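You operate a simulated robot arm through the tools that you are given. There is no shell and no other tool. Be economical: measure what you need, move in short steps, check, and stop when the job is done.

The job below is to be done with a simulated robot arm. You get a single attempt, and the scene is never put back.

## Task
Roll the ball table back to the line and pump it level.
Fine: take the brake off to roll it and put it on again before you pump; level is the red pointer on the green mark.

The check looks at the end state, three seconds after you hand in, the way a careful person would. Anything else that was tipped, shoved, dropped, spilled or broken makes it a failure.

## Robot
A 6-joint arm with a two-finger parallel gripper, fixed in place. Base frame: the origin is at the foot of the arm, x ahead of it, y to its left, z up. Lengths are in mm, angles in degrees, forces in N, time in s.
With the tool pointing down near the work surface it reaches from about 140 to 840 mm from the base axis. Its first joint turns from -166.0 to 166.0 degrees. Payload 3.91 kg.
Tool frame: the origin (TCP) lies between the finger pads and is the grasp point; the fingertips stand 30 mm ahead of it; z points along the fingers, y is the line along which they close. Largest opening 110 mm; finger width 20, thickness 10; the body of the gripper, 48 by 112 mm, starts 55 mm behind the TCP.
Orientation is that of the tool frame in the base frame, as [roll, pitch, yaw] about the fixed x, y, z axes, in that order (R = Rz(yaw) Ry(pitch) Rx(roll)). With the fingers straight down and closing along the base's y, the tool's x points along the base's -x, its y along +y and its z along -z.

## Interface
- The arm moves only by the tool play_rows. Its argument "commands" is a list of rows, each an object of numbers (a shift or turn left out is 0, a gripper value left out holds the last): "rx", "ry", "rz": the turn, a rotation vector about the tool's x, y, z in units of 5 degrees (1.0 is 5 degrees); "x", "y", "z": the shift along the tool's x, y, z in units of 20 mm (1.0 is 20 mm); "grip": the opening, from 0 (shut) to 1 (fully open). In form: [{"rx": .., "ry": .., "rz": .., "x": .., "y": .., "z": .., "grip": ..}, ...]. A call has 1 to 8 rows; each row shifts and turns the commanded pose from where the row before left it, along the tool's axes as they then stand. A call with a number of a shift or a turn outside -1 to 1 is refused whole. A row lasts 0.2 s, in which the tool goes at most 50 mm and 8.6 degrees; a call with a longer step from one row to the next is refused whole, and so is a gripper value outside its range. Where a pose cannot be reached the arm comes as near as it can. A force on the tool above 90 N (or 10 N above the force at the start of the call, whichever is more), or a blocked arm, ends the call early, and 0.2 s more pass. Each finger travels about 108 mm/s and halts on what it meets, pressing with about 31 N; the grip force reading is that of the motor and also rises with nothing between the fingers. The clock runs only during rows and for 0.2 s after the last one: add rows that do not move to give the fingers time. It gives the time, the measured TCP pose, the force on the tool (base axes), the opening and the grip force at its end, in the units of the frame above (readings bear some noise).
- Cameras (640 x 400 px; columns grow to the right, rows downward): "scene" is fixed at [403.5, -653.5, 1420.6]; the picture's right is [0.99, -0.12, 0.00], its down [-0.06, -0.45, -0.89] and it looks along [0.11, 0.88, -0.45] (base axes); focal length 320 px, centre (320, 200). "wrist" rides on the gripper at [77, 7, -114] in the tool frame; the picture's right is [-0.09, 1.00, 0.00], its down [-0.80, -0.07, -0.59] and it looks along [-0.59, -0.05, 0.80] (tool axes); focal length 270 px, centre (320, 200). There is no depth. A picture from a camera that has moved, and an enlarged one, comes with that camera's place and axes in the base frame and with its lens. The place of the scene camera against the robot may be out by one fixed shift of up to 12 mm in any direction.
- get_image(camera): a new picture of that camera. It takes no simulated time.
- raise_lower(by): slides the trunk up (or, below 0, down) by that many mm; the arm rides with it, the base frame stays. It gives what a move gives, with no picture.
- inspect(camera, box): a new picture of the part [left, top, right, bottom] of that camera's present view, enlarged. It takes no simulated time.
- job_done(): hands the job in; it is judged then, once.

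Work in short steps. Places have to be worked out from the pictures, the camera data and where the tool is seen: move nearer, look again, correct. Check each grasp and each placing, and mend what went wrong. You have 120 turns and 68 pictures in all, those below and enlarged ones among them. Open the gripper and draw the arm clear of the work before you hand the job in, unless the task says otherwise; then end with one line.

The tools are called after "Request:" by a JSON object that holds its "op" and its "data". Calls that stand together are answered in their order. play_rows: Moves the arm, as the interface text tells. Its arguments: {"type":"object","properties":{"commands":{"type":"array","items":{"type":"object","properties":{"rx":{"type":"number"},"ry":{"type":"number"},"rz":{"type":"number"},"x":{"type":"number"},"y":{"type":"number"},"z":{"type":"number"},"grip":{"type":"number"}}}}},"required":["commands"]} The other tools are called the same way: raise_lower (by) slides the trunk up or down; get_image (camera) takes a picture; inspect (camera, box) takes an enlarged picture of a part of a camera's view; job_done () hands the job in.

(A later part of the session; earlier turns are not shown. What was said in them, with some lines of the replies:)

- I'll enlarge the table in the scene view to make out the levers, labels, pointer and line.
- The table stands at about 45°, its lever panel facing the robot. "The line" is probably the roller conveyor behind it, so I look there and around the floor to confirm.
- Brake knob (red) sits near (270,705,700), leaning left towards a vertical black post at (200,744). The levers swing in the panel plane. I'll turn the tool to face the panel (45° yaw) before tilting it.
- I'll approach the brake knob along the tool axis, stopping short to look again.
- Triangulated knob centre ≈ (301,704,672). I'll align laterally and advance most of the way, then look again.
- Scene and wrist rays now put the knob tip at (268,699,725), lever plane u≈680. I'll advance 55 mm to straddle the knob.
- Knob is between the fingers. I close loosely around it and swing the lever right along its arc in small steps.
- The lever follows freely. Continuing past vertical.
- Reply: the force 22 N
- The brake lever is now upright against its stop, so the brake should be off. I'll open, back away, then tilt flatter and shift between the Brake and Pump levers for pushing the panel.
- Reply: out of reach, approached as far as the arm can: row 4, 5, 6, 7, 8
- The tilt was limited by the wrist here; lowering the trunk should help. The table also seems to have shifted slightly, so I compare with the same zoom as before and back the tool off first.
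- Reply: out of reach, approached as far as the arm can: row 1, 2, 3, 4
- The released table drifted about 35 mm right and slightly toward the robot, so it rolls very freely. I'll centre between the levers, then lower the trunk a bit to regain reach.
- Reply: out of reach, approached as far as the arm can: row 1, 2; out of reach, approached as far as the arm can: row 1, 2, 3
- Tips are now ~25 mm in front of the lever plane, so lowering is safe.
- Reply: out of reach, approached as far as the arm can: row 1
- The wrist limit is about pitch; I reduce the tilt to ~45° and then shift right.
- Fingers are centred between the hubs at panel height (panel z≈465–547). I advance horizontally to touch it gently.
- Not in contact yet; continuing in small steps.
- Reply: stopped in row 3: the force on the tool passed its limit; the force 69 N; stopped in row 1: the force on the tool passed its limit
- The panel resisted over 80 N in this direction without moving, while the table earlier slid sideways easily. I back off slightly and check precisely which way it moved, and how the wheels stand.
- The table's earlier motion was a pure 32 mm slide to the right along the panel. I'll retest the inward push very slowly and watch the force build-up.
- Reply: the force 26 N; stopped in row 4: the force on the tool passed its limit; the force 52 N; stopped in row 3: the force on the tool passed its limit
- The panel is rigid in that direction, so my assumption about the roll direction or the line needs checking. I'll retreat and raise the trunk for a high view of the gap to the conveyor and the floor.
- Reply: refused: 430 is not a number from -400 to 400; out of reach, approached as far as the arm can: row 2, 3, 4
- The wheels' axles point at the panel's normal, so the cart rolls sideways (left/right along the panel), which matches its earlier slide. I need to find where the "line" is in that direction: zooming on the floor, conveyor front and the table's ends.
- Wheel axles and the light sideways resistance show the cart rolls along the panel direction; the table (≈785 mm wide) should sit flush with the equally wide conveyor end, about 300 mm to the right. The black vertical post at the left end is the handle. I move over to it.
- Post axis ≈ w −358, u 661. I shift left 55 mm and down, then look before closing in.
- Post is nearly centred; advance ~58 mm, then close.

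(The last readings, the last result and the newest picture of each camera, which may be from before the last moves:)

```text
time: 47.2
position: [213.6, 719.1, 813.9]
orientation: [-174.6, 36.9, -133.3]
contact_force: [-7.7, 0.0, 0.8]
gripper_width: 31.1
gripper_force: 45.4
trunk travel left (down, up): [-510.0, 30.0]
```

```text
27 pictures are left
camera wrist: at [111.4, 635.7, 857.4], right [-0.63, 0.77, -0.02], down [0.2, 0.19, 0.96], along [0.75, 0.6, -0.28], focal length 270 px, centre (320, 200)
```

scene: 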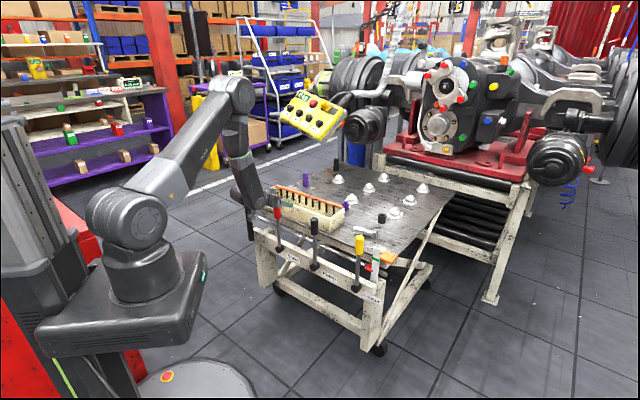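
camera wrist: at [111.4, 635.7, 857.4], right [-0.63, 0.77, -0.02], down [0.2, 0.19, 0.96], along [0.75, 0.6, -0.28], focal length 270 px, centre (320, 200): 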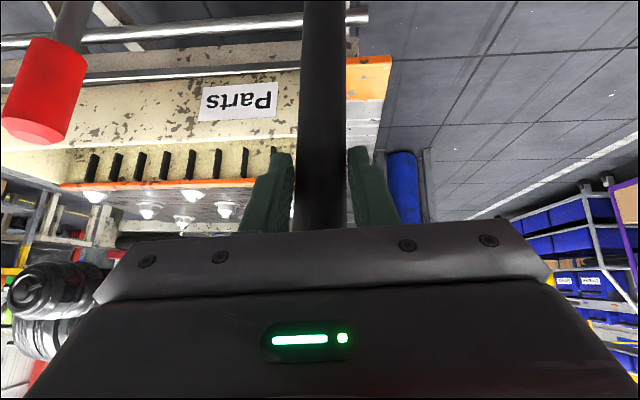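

The post is gripped. Test: move gently right along the panel direction (5 mm per row) and read the force.

Request:
{"op": "play_rows", "data": {"commands": [{"y": -0.15}, {"y": -0.25}, {"y": -0.25}, {"y": -0.25}, {"y": -0.25}]}}

Request:
{"op": "inspect", "data": {"camera": "scene", "box": [240, 190, 400, 300]}}

```text
time: 48.4
position: [232.3, 701.4, 813.6]
orientation: [-174.5, 36.9, -133.6]
contact_force: [-1.7, -13.8, 6.8]
gripper_width: 31.4
gripper_force: 45.0
trunk travel left (down, up): [-510.0, 30.0]
```

```text
3.64 times, centred on (320, 245) of scene
camera zoom: at [403.5, -653.5, 1420.6], right [0.99, -0.12, 0.0], down [-0.06, -0.45, -0.89], along [0.11, 0.88, -0.45], focal length 1164 px, centre (320, 36)
```

zoom: 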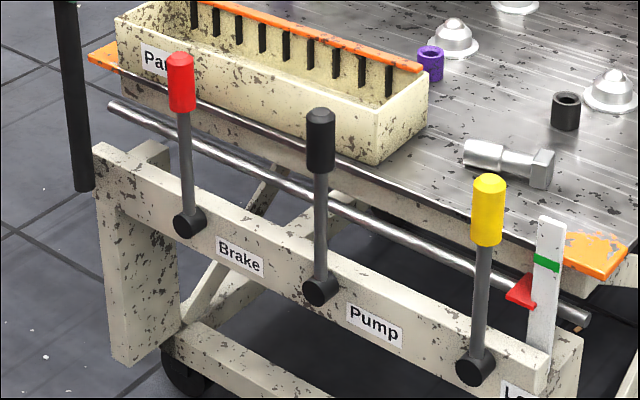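

Confirmed: the cart rolls this way with little force. I continue right at ~8 mm per row with a slight correction for my tool's yaw.

Request:
{"op": "play_rows", "data": {"commands": [{"y": -0.3, "x": 0.015, "z": -0.012}, {"y": -0.4, "x": 0.02, "z": -0.015}, {"y": -0.4, "x": 0.02, "z": -0.015}, {"y": -0.4, "x": 0.02, "z": -0.015}, {"y": -0.4, "x": 0.02, "z": -0.015}, {"y": -0.4, "x": 0.02, "z": -0.015}, {"y": -0.4, "x": 0.02, "z": -0.015}, {"y": -0.25, "x": 0.015, "z": -0.01}]}}

Request:
{"op": "get_image", "data": {"camera": "scene"}}

```text
time: 50.2
position: [269.4, 659.8, 814.2]
orientation: [-174.5, 36.7, -133.3]
contact_force: [3.6, 20.6, -16.3]
gripper_width: 30.8
gripper_force: 44.6
trunk travel left (down, up): [-510.0, 30.0]
```

```text
25 pictures are left
```

scene: 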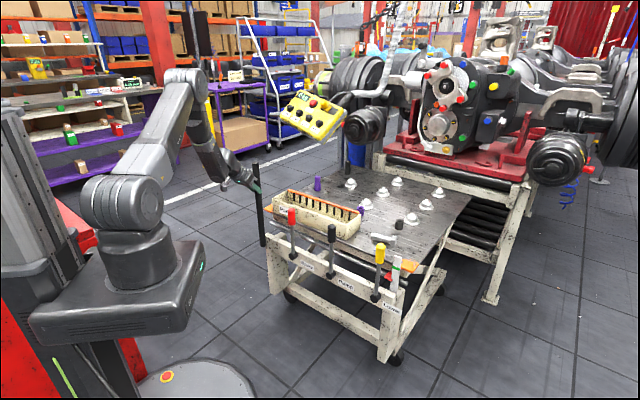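

Request:
{"op": "play_rows", "data": {"commands": [{"y": -0.3, "x": -0.01, "z": 0.008}, {"y": -0.4, "x": 0.01, "z": -0.008}, {"y": -0.4, "x": 0.01, "z": -0.008}, {"y": -0.4, "x": 0.01, "z": -0.008}, {"y": -0.4, "x": 0.01, "z": -0.008}, {"y": -0.4, "x": 0.01, "z": -0.008}, {"y": -0.4, "x": 0.01, "z": -0.008}, {"y": -0.25, "x": 0.01, "z": -0.008}]}}

Request:
{"op": "play_rows", "data": {"commands": [{"y": -0.3, "x": 0.01, "z": -0.008}, {"y": -0.4, "x": 0.01, "z": -0.008}, {"y": -0.4, "x": 0.01, "z": -0.008}, {"y": -0.4, "x": 0.01, "z": -0.008}, {"y": -0.4, "x": 0.01, "z": -0.008}, {"y": -0.4, "x": 0.01, "z": -0.008}, {"y": -0.4, "x": 0.01, "z": -0.008}, {"y": -0.25, "x": 0.01, "z": -0.008}]}}

Request:
{"op": "get_image", "data": {"camera": "scene"}}

```text
time: 52.0
position: [303.9, 617.6, 818.9]
orientation: [-174.6, 36.7, -132.8]
contact_force: [5.1, 13.4, -35.7]
gripper_width: 30.3
gripper_force: 44.9
trunk travel left (down, up): [-510.0, 30.0]
```

```text
time: 53.8
position: [361.0, 557.9, 825.0]
orientation: [-174.6, 36.8, -134.9]
contact_force: [39.9, -33.4, -28.4]
gripper_width: 29.9
gripper_force: 44.6
trunk travel left (down, up): [-510.0, 30.0]
```

```text
24 pictures are left
```

scene: 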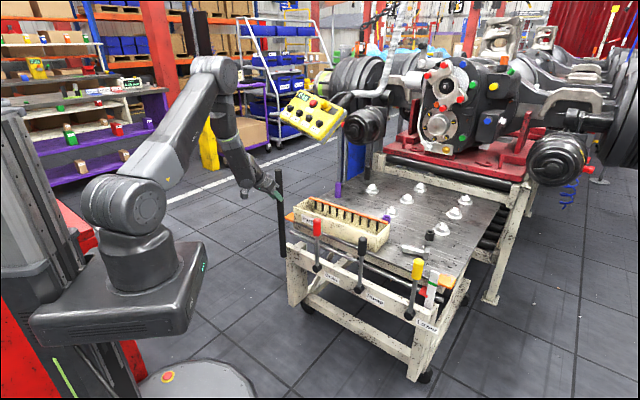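

The cart has moved ~250 mm in total and is nearly in front of the conveyor. I let it settle, compensate the small upward drift, and zoom to compare edges.

Request:
{"op": "play_rows", "data": {"commands": [{}, {}, {}]}}

Request:
{"op": "inspect", "data": {"camera": "scene", "box": [320, 120, 560, 270]}}

Request:
{"op": "get_image", "data": {"camera": "wrist"}}

```text
time: 54.6
position: [346.5, 570.3, 824.9]
orientation: [-174.4, 36.8, -133.2]
contact_force: [-14.8, 18.4, -20.1]
gripper_width: 29.6
gripper_force: 44.6
trunk travel left (down, up): [-510.0, 30.0]
```

```text
2.67 times, centred on (440, 195) of scene
camera zoom: at [403.5, -653.5, 1420.6], right [0.99, -0.12, 0.0], down [-0.06, -0.45, -0.89], along [0.11, 0.88, -0.45], focal length 854 px, centre (0, 213)
```

zoom: 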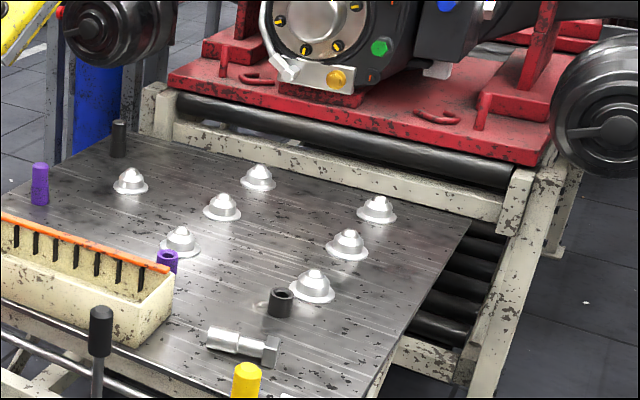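

```text
22 pictures are left
camera wrist: at [244.6, 486.8, 869.7], right [-0.63, 0.77, -0.03], down [0.2, 0.2, 0.96], along [0.75, 0.6, -0.28], focal length 270 px, centre (320, 200)
```

wrist: 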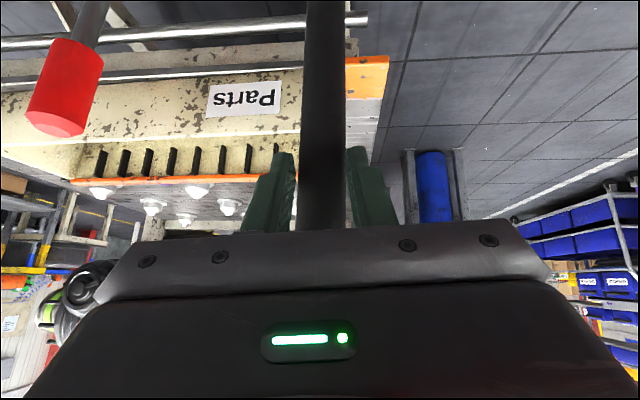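

Table centre is now about w≈152; the conveyor's legs centre at ≈246. I roll it another ~60 mm slowly, then re-measure.

Request:
{"op": "play_rows", "data": {"commands": [{"x": 0.2, "z": 0.25}, {"y": -0.3, "x": 0.025, "z": 0.014}, {"y": -0.4, "x": 0.028, "z": 0.016}, {"y": -0.4, "x": 0.028, "z": 0.016}, {"y": -0.4, "x": 0.028, "z": 0.016}, {"y": -0.4, "x": 0.028, "z": 0.016}, {"y": -0.4, "x": 0.028, "z": 0.016}, {"y": -0.2, "x": 0.02, "z": 0.01}]}}

Request:
{"op": "play_rows", "data": {"commands": [{"y": -0.1}, {}, {}, {}]}}

Request:
{"op": "inspect", "data": {"camera": "scene", "box": [320, 120, 560, 270]}}

```text
time: 55.6
position: [363.6, 550.6, 824.0]
orientation: [-174.7, 37.3, -133.1]
contact_force: [-10.6, -14.2, 7.0]
gripper_width: 29.4
gripper_force: 18.7
trunk travel left (down, up): [-510.0, 30.0]
stopped in row 5: the force on the tool passed its limit (the readings are from after the stop); the commanded pose is now the measured one
```

```text
time: 56.1
position: [373.5, 541.1, 823.7]
orientation: [-174.7, 37.5, -135.1]
contact_force: [26.0, -47.3, 15.4]
gripper_width: 39.8
gripper_force: 28.2
trunk travel left (down, up): [-510.0, 30.0]
stopped in row 2: the force on the tool passed its limit (the readings are from after the stop); the commanded pose is now the measured one
```

```text
2.67 times, centred on (440, 195) of scene
camera zoom: at [403.5, -653.5, 1420.6], right [0.99, -0.12, 0.0], down [-0.06, -0.45, -0.89], along [0.11, 0.88, -0.45], focal length 854 px, centre (0, 213)
```

zoom: 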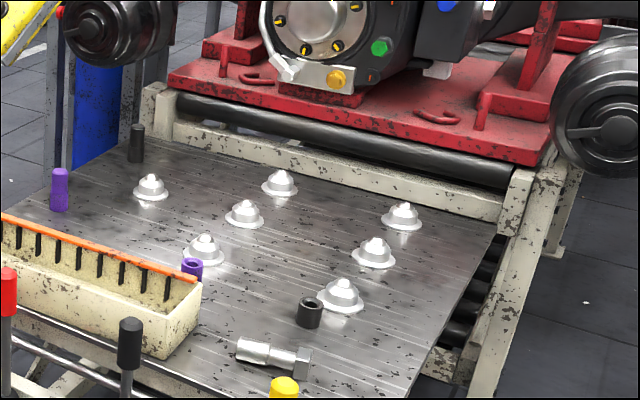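

The cart seems to have coasted ahead of the gripper. I hold still and see where it settles.

Request:
{"op": "play_rows", "data": {"commands": [{}, {}, {}]}}

Request:
{"op": "get_image", "data": {"camera": "wrist"}}

Request:
{"op": "inspect", "data": {"camera": "scene", "box": [320, 120, 560, 270]}}

```text
time: 56.9
position: [387.0, 526.9, 824.0]
orientation: [-174.7, 37.6, -136.5]
contact_force: [27.9, -61.0, 26.1]
gripper_width: 29.5
gripper_force: 45.3
trunk travel left (down, up): [-510.0, 30.0]
```

```text
20 pictures are left
camera wrist: at [280.5, 448.7, 866.2], right [-0.59, 0.81, -0.02], down [0.21, 0.17, 0.96], along [0.78, 0.56, -0.27], focal length 270 px, centre (320, 200)
```

wrist: 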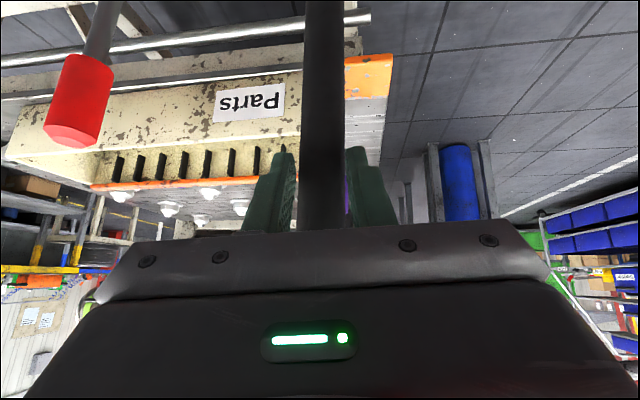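

```text
2.67 times, centred on (440, 195) of scene
camera zoom: at [403.5, -653.5, 1420.6], right [0.99, -0.12, 0.0], down [-0.06, -0.45, -0.89], along [0.11, 0.88, -0.45], focal length 854 px, centre (0, 213)
```

zoom: 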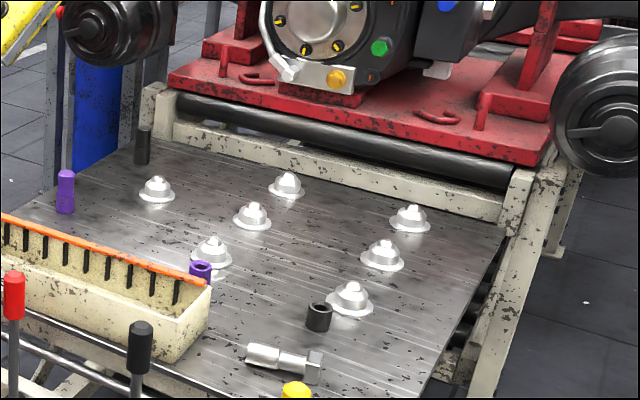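

Request:
{"op": "play_rows", "data": {"commands": [{}, {}, {}, {}]}}

Request:
{"op": "play_rows", "data": {"commands": [{}, {}, {}, {}]}}

```text
time: 57.2
position: [375.9, 538.3, 821.7]
orientation: [-174.2, 37.6, -135.7]
contact_force: [15.7, -32.0, 16.5]
gripper_width: 30.8
gripper_force: 18.4
trunk travel left (down, up): [-510.0, 30.0]
stopped in row 1: the force on the tool passed its limit (the readings are from after the stop); the commanded pose is now the measured one
```

```text
time: 58.2
position: [378.0, 534.3, 821.0]
orientation: [-174.5, 37.4, -136.0]
contact_force: [13.2, -40.8, 18.8]
gripper_width: 28.7
gripper_force: 45.1
trunk travel left (down, up): [-510.0, 30.0]
```

It settles at w≈−110. I relax the grip forces with a small compliant step, then zoom on both far corners.

Request:
{"op": "play_rows", "data": {"commands": [{"y": -0.2, "x": 0.15, "z": -0.1}, {"y": -0.2, "x": 0.1, "z": -0.1}, {}, {}, {}]}}

Request:
{"op": "inspect", "data": {"camera": "scene", "box": [340, 130, 420, 190]}}

Request:
{"op": "inspect", "data": {"camera": "scene", "box": [470, 160, 550, 230]}}

```text
time: 59.4
position: [366.4, 530.1, 816.2]
orientation: [-174.3, 36.6, -135.0]
contact_force: [-34.2, -21.2, -8.2]
gripper_width: 8.3
gripper_force: 0.0
trunk travel left (down, up): [-510.0, 30.0]
```

```text
6.67 times, centred on (380, 160) of scene
camera zoom: at [403.5, -653.5, 1420.6], right [0.99, -0.12, 0.0], down [-0.06, -0.45, -0.89], along [0.11, 0.88, -0.45], focal length 2134 px, centre (-80, 467)
```

zoom: 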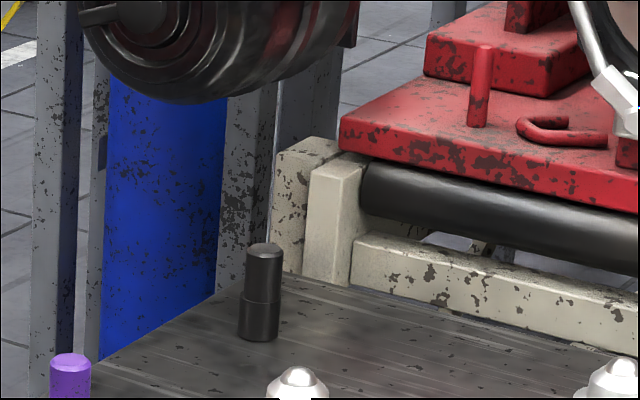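

```text
5.71 times, centred on (510, 195) of scene
camera zoom: at [403.5, -653.5, 1420.6], right [0.99, -0.12, 0.0], down [-0.06, -0.45, -0.89], along [0.11, 0.88, -0.45], focal length 1829 px, centre (-766, 229)
```

zoom: 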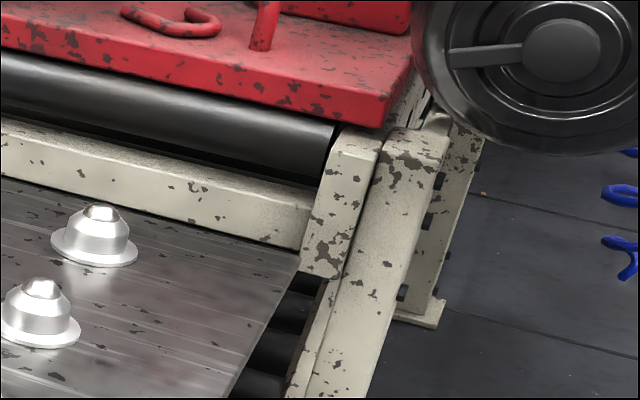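

The fingers slipped off the post, but the zooms give good numbers: table far edge spans w −176…609 (centre 216), conveyor −200…685 (centre ≈246): about 30 mm more to the right. I back off, reopen and look.

Request:
{"op": "play_rows", "data": {"commands": [{"x": 0.6, "z": -0.5}, {"x": 0.6, "z": -0.5}, {"x": 0.6, "z": -0.5, "grip": 0.6}, {"x": 0.3, "z": -0.2}, {}]}}

Request:
{"op": "get_image", "data": {"camera": "wrist"}}

```text
time: 60.6
position: [336.8, 494.6, 822.6]
orientation: [-174.2, 37.3, -135.6]
contact_force: [-0.9, 0.1, -0.1]
gripper_width: 65.8
gripper_force: 0.0
trunk travel left (down, up): [-510.0, 30.0]
```

```text
16 pictures are left
camera wrist: at [230.3, 415.4, 866.1], right [-0.6, 0.8, -0.03], down [0.2, 0.18, 0.96], along [0.77, 0.57, -0.27], focal length 270 px, centre (320, 200)
```

wrist: 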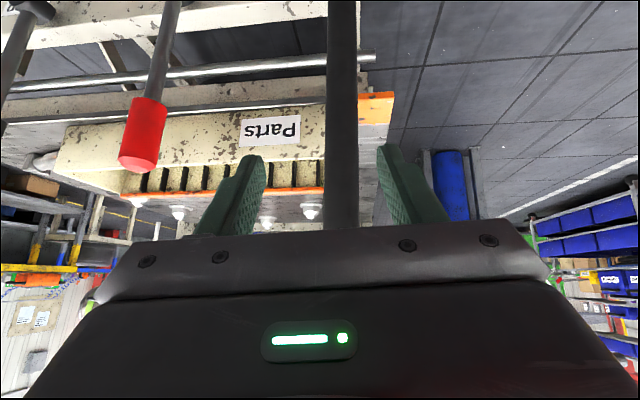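

Request:
{"op": "play_rows", "data": {"commands": [{"x": -0.65, "z": 0.5, "y": 0.1}, {"x": -0.65, "z": 0.5, "y": 0.1}, {"x": -0.65, "z": 0.5}, {"x": -0.65, "z": 0.5}, {"grip": 0.3}, {}, {"grip": 0.1}, {}]}}

Request:
{"op": "get_image", "data": {"camera": "wrist"}}

```text
time: 62.4
position: [388.9, 536.9, 819.4]
orientation: [-174.3, 37.2, -136.1]
contact_force: [12.8, -10.5, -7.8]
gripper_width: 30.4
gripper_force: 45.4
trunk travel left (down, up): [-510.0, 30.0]
```

```text
15 pictures are left
camera wrist: at [281.7, 458.0, 862.3], right [-0.59, 0.8, -0.02], down [0.21, 0.18, 0.96], along [0.78, 0.57, -0.28], focal length 270 px, centre (320, 200)
```

wrist: 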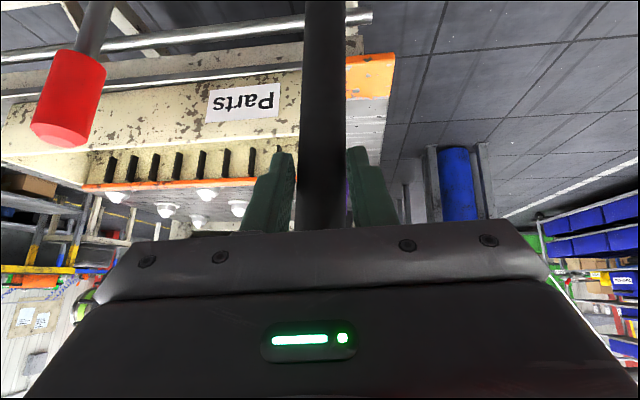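

Re-gripped firmly. I roll right ~30 mm very slowly (3 mm per row) with a taper.

Request:
{"op": "play_rows", "data": {"commands": [{"y": -0.1}, {"y": -0.15, "x": 0.01, "z": 0.01}, {"y": -0.2, "x": 0.01, "z": 0.01}, {"y": -0.2, "x": 0.01, "z": 0.01}, {"y": -0.2, "x": 0.01, "z": 0.01}, {"y": -0.2, "x": 0.01, "z": 0.01}, {"y": -0.15}, {"y": -0.1}]}}

Request:
{"op": "play_rows", "data": {"commands": [{}, {}, {}, {}]}}

Request:
{"op": "play_rows", "data": {"commands": [{}, {}, {}, {}]}}

```text
time: 64.2
position: [400.5, 523.1, 819.0]
orientation: [-174.3, 36.9, -135.4]
contact_force: [-1.6, 14.7, -34.1]
gripper_width: 30.4
gripper_force: 44.9
trunk travel left (down, up): [-510.0, 30.0]
```

```text
time: 65.2
position: [401.6, 520.6, 819.6]
orientation: [-174.3, 37.0, -135.6]
contact_force: [4.0, -0.2, -36.7]
gripper_width: 30.4
gripper_force: 45.0
trunk travel left (down, up): [-510.0, 30.0]
```

```text
time: 66.2
position: [402.5, 519.9, 820.0]
orientation: [-174.3, 37.0, -135.7]
contact_force: [8.5, -5.0, -37.3]
gripper_width: 30.2
gripper_force: 45.0
trunk travel left (down, up): [-510.0, 30.0]
```

Request:
{"op": "inspect", "data": {"camera": "scene", "box": [340, 130, 420, 190]}}

Request:
{"op": "inspect", "data": {"camera": "scene", "box": [470, 160, 550, 230]}}

```text
6.67 times, centred on (380, 160) of scene
camera zoom: at [403.5, -653.5, 1420.6], right [0.99, -0.12, 0.0], down [-0.06, -0.45, -0.89], along [0.11, 0.88, -0.45], focal length 2134 px, centre (-80, 467)
```

zoom: 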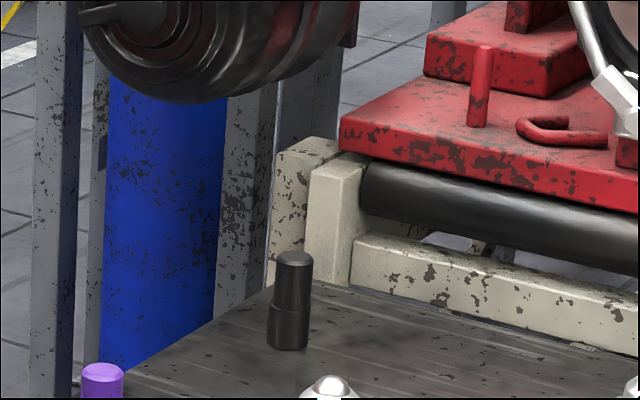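

```text
5.71 times, centred on (510, 195) of scene
camera zoom: at [403.5, -653.5, 1420.6], right [0.99, -0.12, 0.0], down [-0.06, -0.45, -0.89], along [0.11, 0.88, -0.45], focal length 1829 px, centre (-766, 229)
```

zoom: 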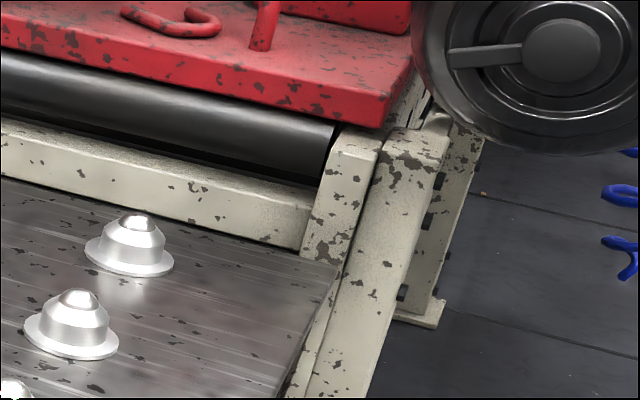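

Table far edge now spans ≈ −146…639, centred on the conveyor (≈246). I release the post carefully and back off.

Request:
{"op": "play_rows", "data": {"commands": [{"grip": 0.45}, {"grip": 0.6}, {}, {"x": 0.6, "z": -0.5}, {"x": 0.6, "z": -0.5}, {"x": 0.6, "z": -0.5}, {"x": 0.6, "z": -0.5}, {}]}}

Request:
{"op": "get_image", "data": {"camera": "wrist"}}

```text
time: 68.0
position: [353.2, 480.9, 824.8]
orientation: [-174.3, 37.4, -135.7]
contact_force: [0.3, 0.4, 0.2]
gripper_width: 66.2
gripper_force: 0.1
trunk travel left (down, up): [-510.0, 30.0]
```

```text
12 pictures are left
camera wrist: at [246.5, 401.6, 867.7], right [-0.6, 0.8, -0.03], down [0.2, 0.18, 0.96], along [0.77, 0.57, -0.27], focal length 270 px, centre (320, 200)
```

wrist: 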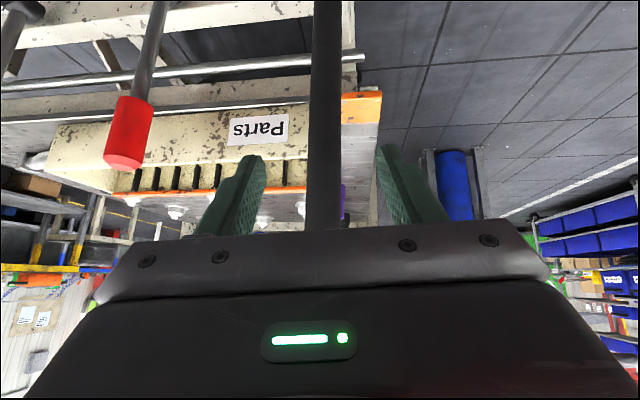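

Brake knob now sits near w≈114, u≈662, z≈735. I correct the tool's roll and move in front of it.

Request:
{"op": "play_rows", "data": {"commands": [{"rx": -1, "y": -0.5}, {"y": -1, "x": 0.27, "z": 0.36}, {"y": -1, "x": 0.27, "z": 0.36}, {"y": -1, "x": 0.27, "z": 0.36}, {"y": -1, "x": 0.27, "z": 0.36}, {"y": -1, "x": 0.27, "z": 0.36}, {"y": -1, "x": 0.27, "z": 0.36}, {"y": -1, "x": 0.27, "z": 0.36}]}}

Request:
{"op": "play_rows", "data": {"commands": [{"y": -1, "x": 0.27, "z": 0.36}, {"y": -1, "x": 0.27, "z": 0.36}, {"y": -0.6, "x": 0.1, "z": 0.1}, {}]}}

Request:
{"op": "get_image", "data": {"camera": "wrist"}}

```text
time: 69.8
position: [369.6, 463.8, 816.6]
orientation: [-178.9, 37.2, -135.6]
contact_force: [-0.3, 0.2, -0.6]
gripper_width: 66.0
gripper_force: 0.2
out of reach, approached as far as the arm can: row 2, 3, 4, 5, 6, 7, 8
trunk travel left (down, up): [-510.0, 30.0]
```

```text
time: 70.8
position: [369.2, 462.9, 817.7]
orientation: [-178.8, 37.1, -135.5]
contact_force: [0.7, -0.4, -0.5]
gripper_width: 66.1
gripper_force: 0.1
out of reach, approached as far as the arm can: row 1, 2, 3
trunk travel left (down, up): [-510.0, 30.0]
```

```text
11 pictures are left
camera wrist: at [269.3, 377.3, 861.2], right [-0.64, 0.77, 0.04], down [0.24, 0.15, 0.96], along [0.73, 0.62, -0.28], focal length 270 px, centre (320, 200)
```

wrist: 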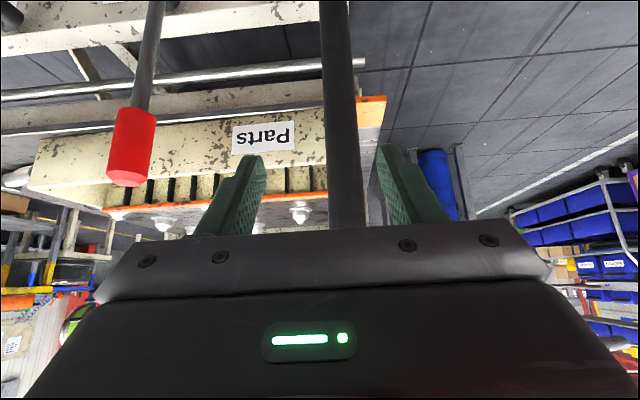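

Reach limit again from the high trunk; I lower the trunk and lift the arm correspondingly.

Request:
{"op": "raise_lower", "data": {"by": -240}}

Request:
{"op": "play_rows", "data": {"commands": [{"x": -0.6, "z": -0.8}, {"x": -0.6, "z": -0.8}, {"x": -0.6, "z": -0.8}, {"x": -0.6, "z": -0.8}, {"x": -0.6, "z": -0.8}, {"x": -0.6, "z": -0.8}, {"x": -0.6, "z": -0.8}, {}]}}

```text
time: 73.3
position: [368.7, 463.1, 577.7]
orientation: [-178.8, 37.2, -135.6]
contact_force: [-0.3, -0.8, 0.2]
gripper_width: 66.3
gripper_force: 0.0
trunk travel left (down, up): [-270.0, 270.0]
```

```text
time: 75.1
position: [366.8, 463.8, 719.1]
orientation: [-178.8, 37.2, -135.7]
contact_force: [-0.2, 0.4, 0.2]
gripper_width: 65.9
gripper_force: 0.1
trunk travel left (down, up): [-270.0, 270.0]
```

Request:
{"op": "play_rows", "data": {"commands": [{"y": -1, "x": -0.06, "z": -0.08}, {"y": -1, "x": -0.06, "z": -0.08}, {"y": -1, "x": -0.06, "z": -0.08}, {"y": -1, "x": -0.06, "z": -0.08}, {"y": -1, "x": -0.06, "z": -0.08}, {"y": -1, "x": -0.06, "z": -0.08}, {"y": -1, "x": -0.06, "z": -0.08}, {"y": -1, "x": -0.06, "z": -0.08}]}}

Request:
{"op": "play_rows", "data": {"commands": [{"y": -1}, {"y": -0.1}, {}]}}

Request:
{"op": "get_image", "data": {"camera": "wrist"}}

```text
time: 76.9
position: [416.3, 415.5, 727.6]
orientation: [-178.3, 36.9, -135.6]
contact_force: [0.2, 0.6, 0.9]
gripper_width: 66.1
gripper_force: 0.0
out of reach, approached as far as the arm can: row 4, 5, 6, 7, 8
trunk travel left (down, up): [-270.0, 270.0]
```

```text
time: 77.7
position: [417.9, 414.8, 728.3]
orientation: [-178.4, 37.0, -135.6]
contact_force: [-0.1, 0.5, -0.6]
gripper_width: 66.0
gripper_force: 0.1
out of reach, approached as far as the arm can: row 1
trunk travel left (down, up): [-270.0, 270.0]
```

```text
10 pictures are left
camera wrist: at [316.1, 330.3, 772.7], right [-0.63, 0.77, 0.03], down [0.24, 0.16, 0.96], along [0.74, 0.61, -0.29], focal length 270 px, centre (320, 200)
```

wrist: 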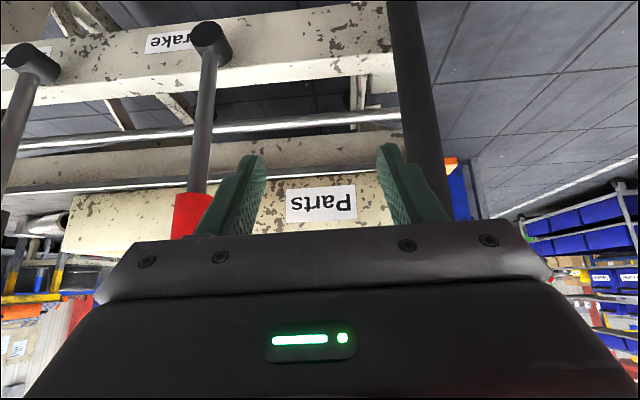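

The reach limit depends on tool yaw versus arm azimuth, so I turn the tool heading ~15° clockwise and continue to the brake knob.

Request:
{"op": "play_rows", "data": {"commands": [{"rx": 0.6, "rz": 0.8}, {"rx": 0.6, "rz": 0.8}, {"rx": 0.6, "rz": 0.8}, {"y": -0.9, "x": -0.28, "z": 0.12}, {"y": -0.9, "x": -0.28, "z": 0.12}, {"y": -0.9, "x": -0.28, "z": 0.12}, {"y": -0.9, "x": -0.28, "z": 0.12}, {"y": -0.9, "x": -0.28, "z": 0.12}]}}

Request:
{"op": "get_image", "data": {"camera": "wrist"}}

```text
time: 79.5
position: [486.0, 350.4, 734.8]
orientation: [-178.9, 37.4, -150.7]
contact_force: [-0.3, 0.4, -1.3]
gripper_width: 66.0
gripper_force: 0.1
trunk travel left (down, up): [-270.0, 270.0]
```

```text
9 pictures are left
camera wrist: at [368.2, 293.1, 779.1], right [-0.42, 0.91, 0.04], down [0.27, 0.08, 0.96], along [0.87, 0.41, -0.28], focal length 270 px, centre (320, 200)
```

wrist: 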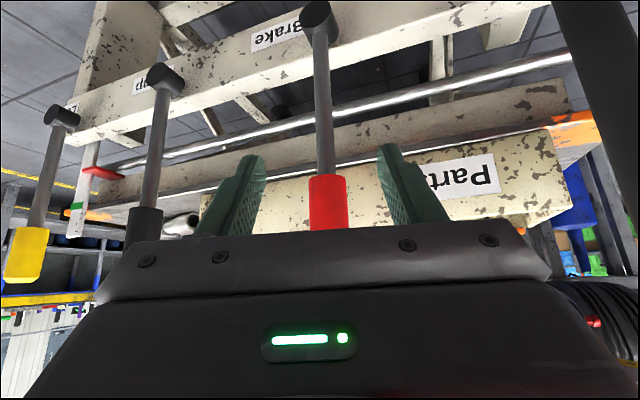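

Knob aligned. I advance to straddle it and close loosely.

Request:
{"op": "play_rows", "data": {"commands": [{"x": -0.65, "z": 0.49}, {"x": -0.65, "z": 0.49}, {"x": -0.65, "z": 0.49}, {"x": -0.65, "z": 0.49}, {"grip": 0.42}, {}]}}

Request:
{"op": "play_rows", "data": {"commands": [{"y": 0.48, "x": 0.11, "z": -0.08}, {"y": 0.48, "x": 0.13, "z": -0.05}, {"y": 0.48, "x": 0.13, "z": -0.05}, {"y": 0.48, "x": 0.15, "z": -0.02}, {"y": 0.48, "x": 0.16, "z": 0.0}, {"y": 0.48, "x": 0.17, "z": 0.01}, {"y": 0.48, "x": 0.19, "z": 0.04}, {"y": 0.48, "x": 0.2, "z": 0.05}]}}

Request:
{"op": "play_rows", "data": {"commands": [{"y": 0.48, "x": 0.22, "z": 0.08}, {"y": 0.48, "x": 0.24, "z": 0.1}, {"y": 0.4, "x": 0.22, "z": 0.1}, {}]}}

Request:
{"op": "inspect", "data": {"camera": "scene", "box": [270, 190, 510, 360]}}

```text
time: 80.9
position: [544.2, 381.9, 735.7]
orientation: [-178.9, 37.5, -150.7]
contact_force: [0.3, 0.3, -0.1]
gripper_width: 46.3
gripper_force: 0.0
trunk travel left (down, up): [-270.0, 270.0]
```

```text
time: 82.7
position: [488.7, 438.0, 720.6]
orientation: [-178.9, 37.5, -150.8]
contact_force: [-1.3, -2.7, 2.1]
gripper_width: 46.4
gripper_force: 0.4
trunk travel left (down, up): [-270.0, 270.0]
```

```text
time: 83.7
position: [471.2, 456.0, 711.1]
orientation: [-179.0, 37.8, -150.8]
contact_force: [4.2, -10.8, 19.7]
gripper_width: 52.2
gripper_force: 6.4
trunk travel left (down, up): [-270.0, 270.0]
```

```text
2.35 times, centred on (390, 275) of scene
camera zoom: at [403.5, -653.5, 1420.6], right [0.99, -0.12, 0.0], down [-0.06, -0.45, -0.89], along [0.11, 0.88, -0.45], focal length 753 px, centre (155, 24)
```

zoom: 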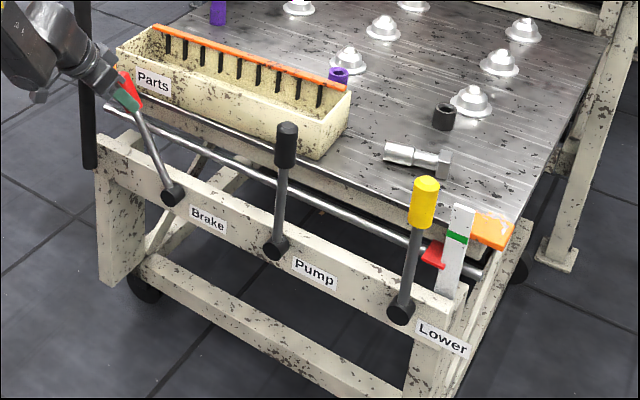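

The brake lever is back at its left stop. I release, back off, and turn toward the pump lever at about w≈327.

Request:
{"op": "play_rows", "data": {"commands": [{"y": -0.1, "grip": 0.62}, {}, {"x": 0.8, "z": -0.6}, {"x": 0.8, "z": -0.6}, {"x": 0.8, "z": -0.6}, {"x": 0.8, "z": -0.6}, {"rx": 0.6, "rz": 0.8}, {"rx": 0.6, "rz": 0.8}]}}

Request:
{"op": "play_rows", "data": {"commands": [{"rx": 0.6, "rz": 0.8}, {"y": -0.96, "x": -0.58, "z": 0.34}, {"y": -0.96, "x": -0.58, "z": 0.34}, {"y": -0.96, "x": -0.58, "z": 0.34}, {"y": -0.96, "x": -0.58, "z": 0.34}, {"y": -0.96, "x": -0.58, "z": 0.34}, {"y": -0.96, "x": -0.58, "z": 0.34}, {"y": -0.96, "x": -0.58, "z": 0.34}]}}

Request:
{"op": "play_rows", "data": {"commands": [{"y": -0.96, "x": -0.58, "z": 0.34}, {"y": -0.96, "x": -0.58, "z": 0.34}, {"y": -0.96, "x": -0.58, "z": 0.34}, {"y": -0.96, "x": -0.58, "z": 0.34}, {}]}}

Request:
{"op": "get_image", "data": {"camera": "wrist"}}

```text
time: 85.5
position: [400.3, 416.3, 707.6]
orientation: [-179.1, 37.5, -160.8]
contact_force: [-0.5, 0.0, -0.1]
gripper_width: 68.4
gripper_force: 0.1
trunk travel left (down, up): [-270.0, 270.0]
```

```text
time: 87.3
position: [522.2, 308.5, 720.1]
orientation: [-179.2, 37.6, -165.7]
contact_force: [-0.2, -0.1, 0.5]
gripper_width: 68.2
gripper_force: 0.0
trunk travel left (down, up): [-270.0, 270.0]
```

```text
time: 88.5
position: [593.8, 249.3, 726.8]
orientation: [-179.1, 37.6, -165.8]
contact_force: [-0.6, 0.5, 0.0]
gripper_width: 68.4
gripper_force: 0.0
trunk travel left (down, up): [-270.0, 270.0]
```

```text
7 pictures are left
camera wrist: at [464.6, 224.7, 770.1], right [-0.17, 0.98, 0.04], down [0.28, 0.01, 0.96], along [0.95, 0.17, -0.28], focal length 270 px, centre (320, 200)
```

wrist: 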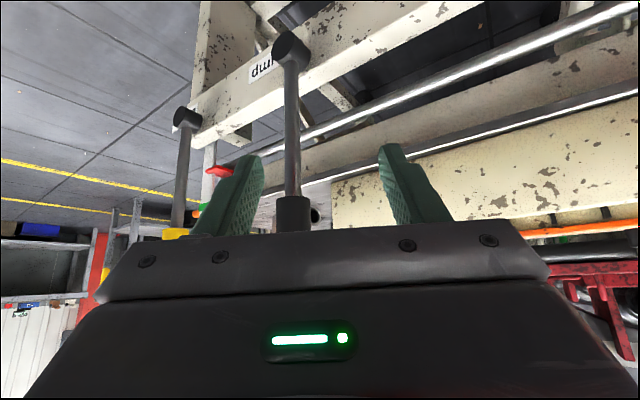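

Pump knob found near (692,241,717). I advance to straddle it.

Request:
{"op": "play_rows", "data": {"commands": [{"y": -0.7}, {"y": -0.6, "x": -0.4, "z": 0.3}, {"x": -0.75, "z": 0.56}, {"x": -0.75, "z": 0.56}, {"x": -0.75, "z": 0.56}, {"x": -0.75, "z": 0.56}, {"grip": 0.42}, {}]}}

Request:
{"op": "inspect", "data": {"camera": "scene", "box": [350, 220, 490, 320]}}

```text
time: 90.3
position: [684.2, 241.4, 731.7]
orientation: [-179.2, 37.6, -165.7]
contact_force: [0.4, 0.1, 0.1]
gripper_width: 46.4
gripper_force: 0.0
trunk travel left (down, up): [-270.0, 270.0]
```

```text
4.00 times, centred on (420, 270) of scene
camera zoom: at [403.5, -653.5, 1420.6], right [0.99, -0.12, 0.0], down [-0.06, -0.45, -0.89], along [0.11, 0.88, -0.45], focal length 1280 px, centre (-80, -80)
```

zoom: 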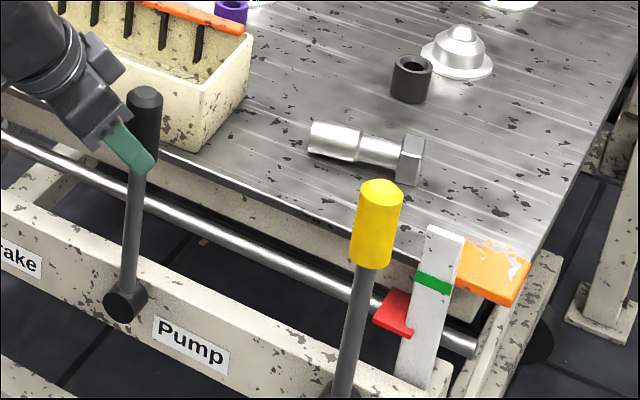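

Pointer reads ~40 mm below the green mark. I try one pump stroke to the right and back.

Request:
{"op": "play_rows", "data": {"commands": [{"y": -0.645, "x": -0.29, "z": 0.25}, {"y": -0.645, "x": -0.255, "z": 0.295}, {"y": -0.645, "x": -0.22, "z": 0.34}, {"y": -0.645, "x": -0.185, "z": 0.39}, {"y": -0.645, "x": -0.145, "z": 0.44}, {}]}}

Request:
{"op": "play_rows", "data": {"commands": [{"y": 0.645, "x": 0.145, "z": -0.44}, {"y": 0.645, "x": 0.185, "z": -0.39}, {"y": 0.645, "x": 0.22, "z": -0.34}, {"y": 0.645, "x": 0.255, "z": -0.295}, {"y": 0.645, "x": 0.29, "z": -0.25}, {}]}}

Request:
{"op": "inspect", "data": {"camera": "scene", "box": [350, 220, 490, 320]}}

```text
time: 91.2
position: [712.7, 221.0, 727.9]
orientation: [-179.3, 38.1, -164.6]
contact_force: [-7.6, 53.0, -8.6]
gripper_width: 77.0
gripper_force: 30.2
trunk travel left (down, up): [-270.0, 270.0]
stopped in row 4: the force on the tool passed its limit (the readings are from after the stop); the commanded pose is now the measured one
```

```text
time: 92.6
position: [663.5, 263.1, 739.0]
orientation: [-179.3, 37.7, -165.4]
contact_force: [-2.1, -4.3, -0.9]
gripper_width: 47.3
gripper_force: 1.7
trunk travel left (down, up): [-270.0, 270.0]
```

```text
4.00 times, centred on (420, 270) of scene
camera zoom: at [403.5, -653.5, 1420.6], right [0.99, -0.12, 0.0], down [-0.06, -0.45, -0.89], along [0.11, 0.88, -0.45], focal length 1280 px, centre (-80, -80)
```

zoom: 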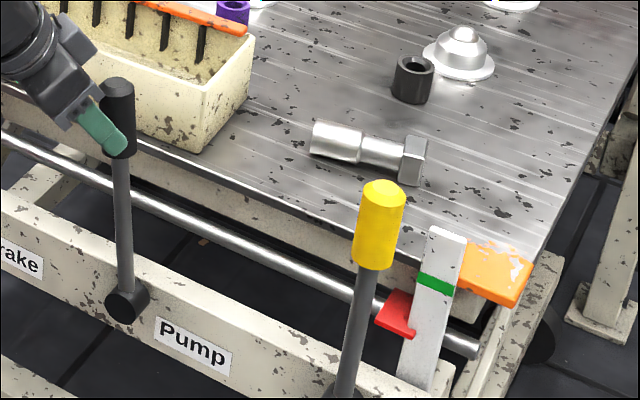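

Upright is the right-hand stop, so the pump stroke is to the left. I swing left ~85 mm and return to just short of upright.

Request:
{"op": "play_rows", "data": {"commands": [{"y": 0.645, "x": 0.39, "z": -0.12}, {"y": 0.645, "x": 0.43, "z": -0.07}, {"y": 0.645, "x": 0.47, "z": -0.02}, {"y": 0.645, "x": 0.5, "z": 0.04}, {"y": 0.25, "x": 0.2, "z": 0.03}, {}]}}

Request:
{"op": "play_rows", "data": {"commands": [{"y": -0.645, "x": -0.5, "z": -0.04}, {"y": -0.645, "x": -0.47, "z": 0.02}, {"y": -0.645, "x": -0.43, "z": 0.07}, {"y": -0.645, "x": -0.39, "z": 0.12}, {"y": -0.645, "x": -0.34, "z": 0.18}, {"y": -0.645, "x": -0.32, "z": 0.2}, {}]}}

Request:
{"op": "inspect", "data": {"camera": "scene", "box": [350, 220, 490, 320]}}

```text
time: 94.0
position: [618.9, 308.0, 717.7]
orientation: [-179.4, 37.9, -165.6]
contact_force: [12.2, -18.2, 18.6]
gripper_width: 56.5
gripper_force: 11.0
trunk travel left (down, up): [-270.0, 270.0]
```

```text
time: 95.6
position: [681.6, 245.5, 737.2]
orientation: [-179.3, 37.7, -165.4]
contact_force: [-0.9, -3.1, 0.1]
gripper_width: 47.2
gripper_force: 0.9
trunk travel left (down, up): [-270.0, 270.0]
```

```text
4.00 times, centred on (420, 270) of scene
camera zoom: at [403.5, -653.5, 1420.6], right [0.99, -0.12, 0.0], down [-0.06, -0.45, -0.89], along [0.11, 0.88, -0.45], focal length 1280 px, centre (-80, -80)
```

zoom: 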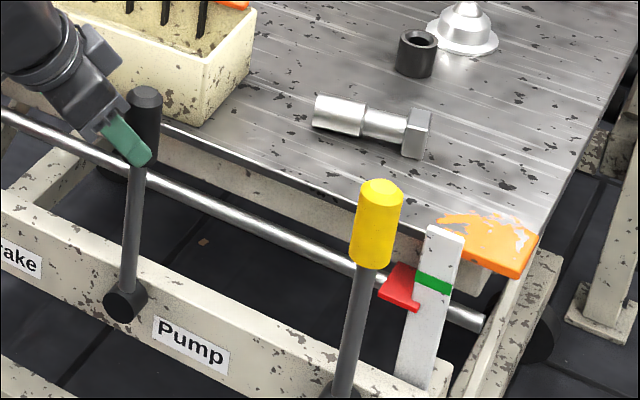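

One left stroke lifted the table about 26 px (≈27 mm); the pointer tip is about the same amount below the mark. I do one more identical stroke.

Request:
{"op": "play_rows", "data": {"commands": [{"y": 0.645, "x": 0.32, "z": -0.2}, {"y": 0.645, "x": 0.34, "z": -0.18}, {"y": 0.645, "x": 0.39, "z": -0.12}, {"y": 0.645, "x": 0.43, "z": -0.07}, {"y": 0.645, "x": 0.47, "z": -0.02}, {"y": 0.645, "x": 0.5, "z": 0.04}, {"y": 0.2, "x": 0.15, "z": 0.02}, {}]}}

Request:
{"op": "play_rows", "data": {"commands": [{"y": -0.645, "x": -0.5, "z": -0.04}, {"y": -0.645, "x": -0.47, "z": 0.02}, {"y": -0.645, "x": -0.43, "z": 0.07}, {"y": -0.645, "x": -0.39, "z": 0.12}, {"y": -0.645, "x": -0.34, "z": 0.18}, {"y": -0.645, "x": -0.32, "z": 0.2}, {}]}}

Request:
{"op": "inspect", "data": {"camera": "scene", "box": [370, 220, 490, 320]}}

```text
time: 97.4
position: [616.4, 310.7, 717.9]
orientation: [-179.2, 38.1, -165.5]
contact_force: [19.8, -25.6, 26.5]
gripper_width: 61.5
gripper_force: 14.8
trunk travel left (down, up): [-270.0, 270.0]
```

```text
time: 99.0
position: [679.1, 248.5, 736.1]
orientation: [-179.3, 37.7, -165.5]
contact_force: [-0.4, -1.8, 0.3]
gripper_width: 47.1
gripper_force: 0.6
trunk travel left (down, up): [-270.0, 270.0]
```

```text
4.00 times, centred on (430, 270) of scene
camera zoom: at [403.5, -653.5, 1420.6], right [0.99, -0.12, 0.0], down [-0.06, -0.45, -0.89], along [0.11, 0.88, -0.45], focal length 1280 px, centre (-120, -80)
```

zoom: 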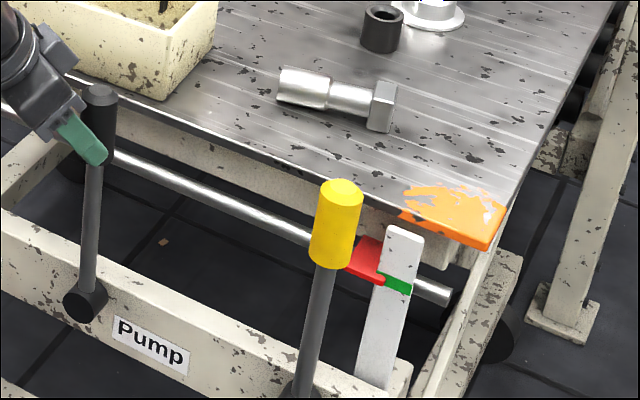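

The pointer tip now lies on the green mark. I open, back away clear, and check the overall state.

Request:
{"op": "play_rows", "data": {"commands": [{"grip": 0.65}, {}, {"x": 0.8, "z": -0.6}, {"x": 0.8, "z": -0.6}, {"x": 0.8, "z": -0.6}, {"x": 0.8, "z": -0.6}, {"x": 0.8, "z": -0.6}, {"x": 0.8, "z": -0.6}]}}

Request:
{"op": "play_rows", "data": {"commands": [{"x": -0.6, "z": -0.8}, {"x": -0.6, "z": -0.8}, {"x": -0.6, "z": -0.8}, {"x": -0.6, "z": -0.8}, {"x": -0.6, "z": -0.8}, {}]}}

Request:
{"op": "inspect", "data": {"camera": "scene", "box": [270, 120, 550, 330]}}

```text
time: 100.8
position: [561.1, 221.7, 734.6]
orientation: [-179.3, 37.7, -165.4]
contact_force: [0.3, -1.0, -0.1]
gripper_width: 71.4
gripper_force: 0.0
trunk travel left (down, up): [-270.0, 270.0]
```

```text
time: 102.2
position: [559.5, 219.3, 834.4]
orientation: [-179.3, 37.7, -165.4]
contact_force: [1.0, -1.8, -0.5]
gripper_width: 71.5
gripper_force: 0.0
trunk travel left (down, up): [-270.0, 270.0]
```

```text
1.90 times, centred on (410, 225) of scene
camera zoom: at [403.5, -653.5, 1420.6], right [0.99, -0.12, 0.0], down [-0.06, -0.45, -0.89], along [0.11, 0.88, -0.45], focal length 610 px, centre (149, 152)
```

zoom: 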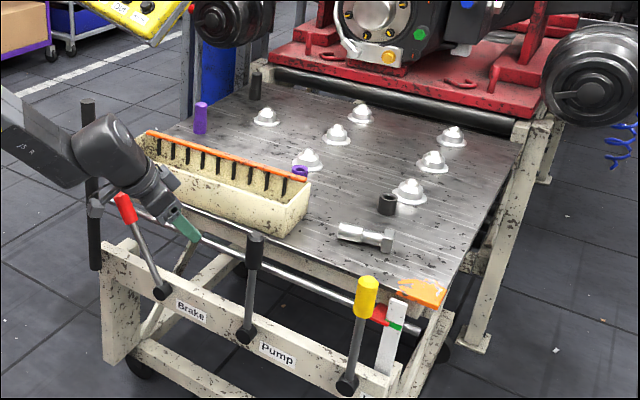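

The brake is on, the table is aligned with the conveyor, and everything on it still stands. One last close look at the pointer.

Request:
{"op": "inspect", "data": {"camera": "scene", "box": [420, 265, 470, 300]}}

Request:
{"op": "inspect", "data": {"camera": "scene", "box": [370, 130, 550, 230]}}

```text
11.43 times, centred on (445, 282) of scene
camera zoom: at [403.5, -653.5, 1420.6], right [0.99, -0.12, 0.0], down [-0.06, -0.45, -0.89], along [0.11, 0.88, -0.45], focal length 3658 px, centre (-1109, -743)
```

zoom: 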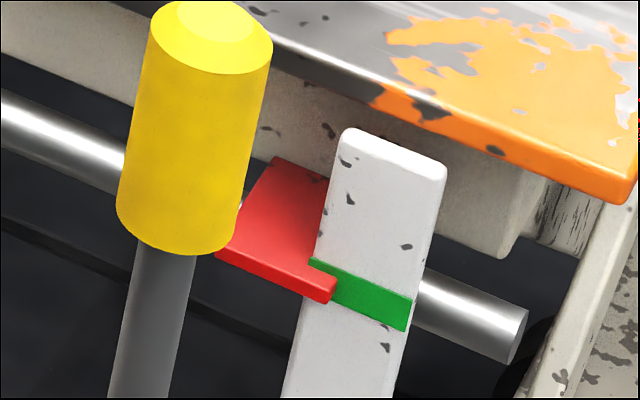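

```text
3.56 times, centred on (460, 180) of scene
camera zoom: at [403.5, -653.5, 1420.6], right [0.99, -0.12, 0.0], down [-0.06, -0.45, -0.89], along [0.11, 0.88, -0.45], focal length 1138 px, centre (-178, 271)
```

zoom: 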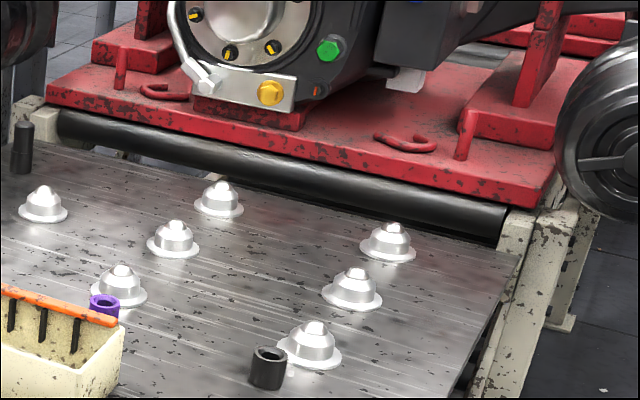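

The red pointer's edge sits on the green mark, the table is square in front of the rollers, the brake is on and the arm is clear. Handing in.

Request:
{"op": "job_done", "data": {}}

```text
The job is handed in.
```

I rolled the ball table back to the roller conveyor, put the brake on again, and pumped it until the red pointer sat on the green mark. I took "the line" to be the roller conveyor and centred the table on its end, since I saw no floor mark near it.
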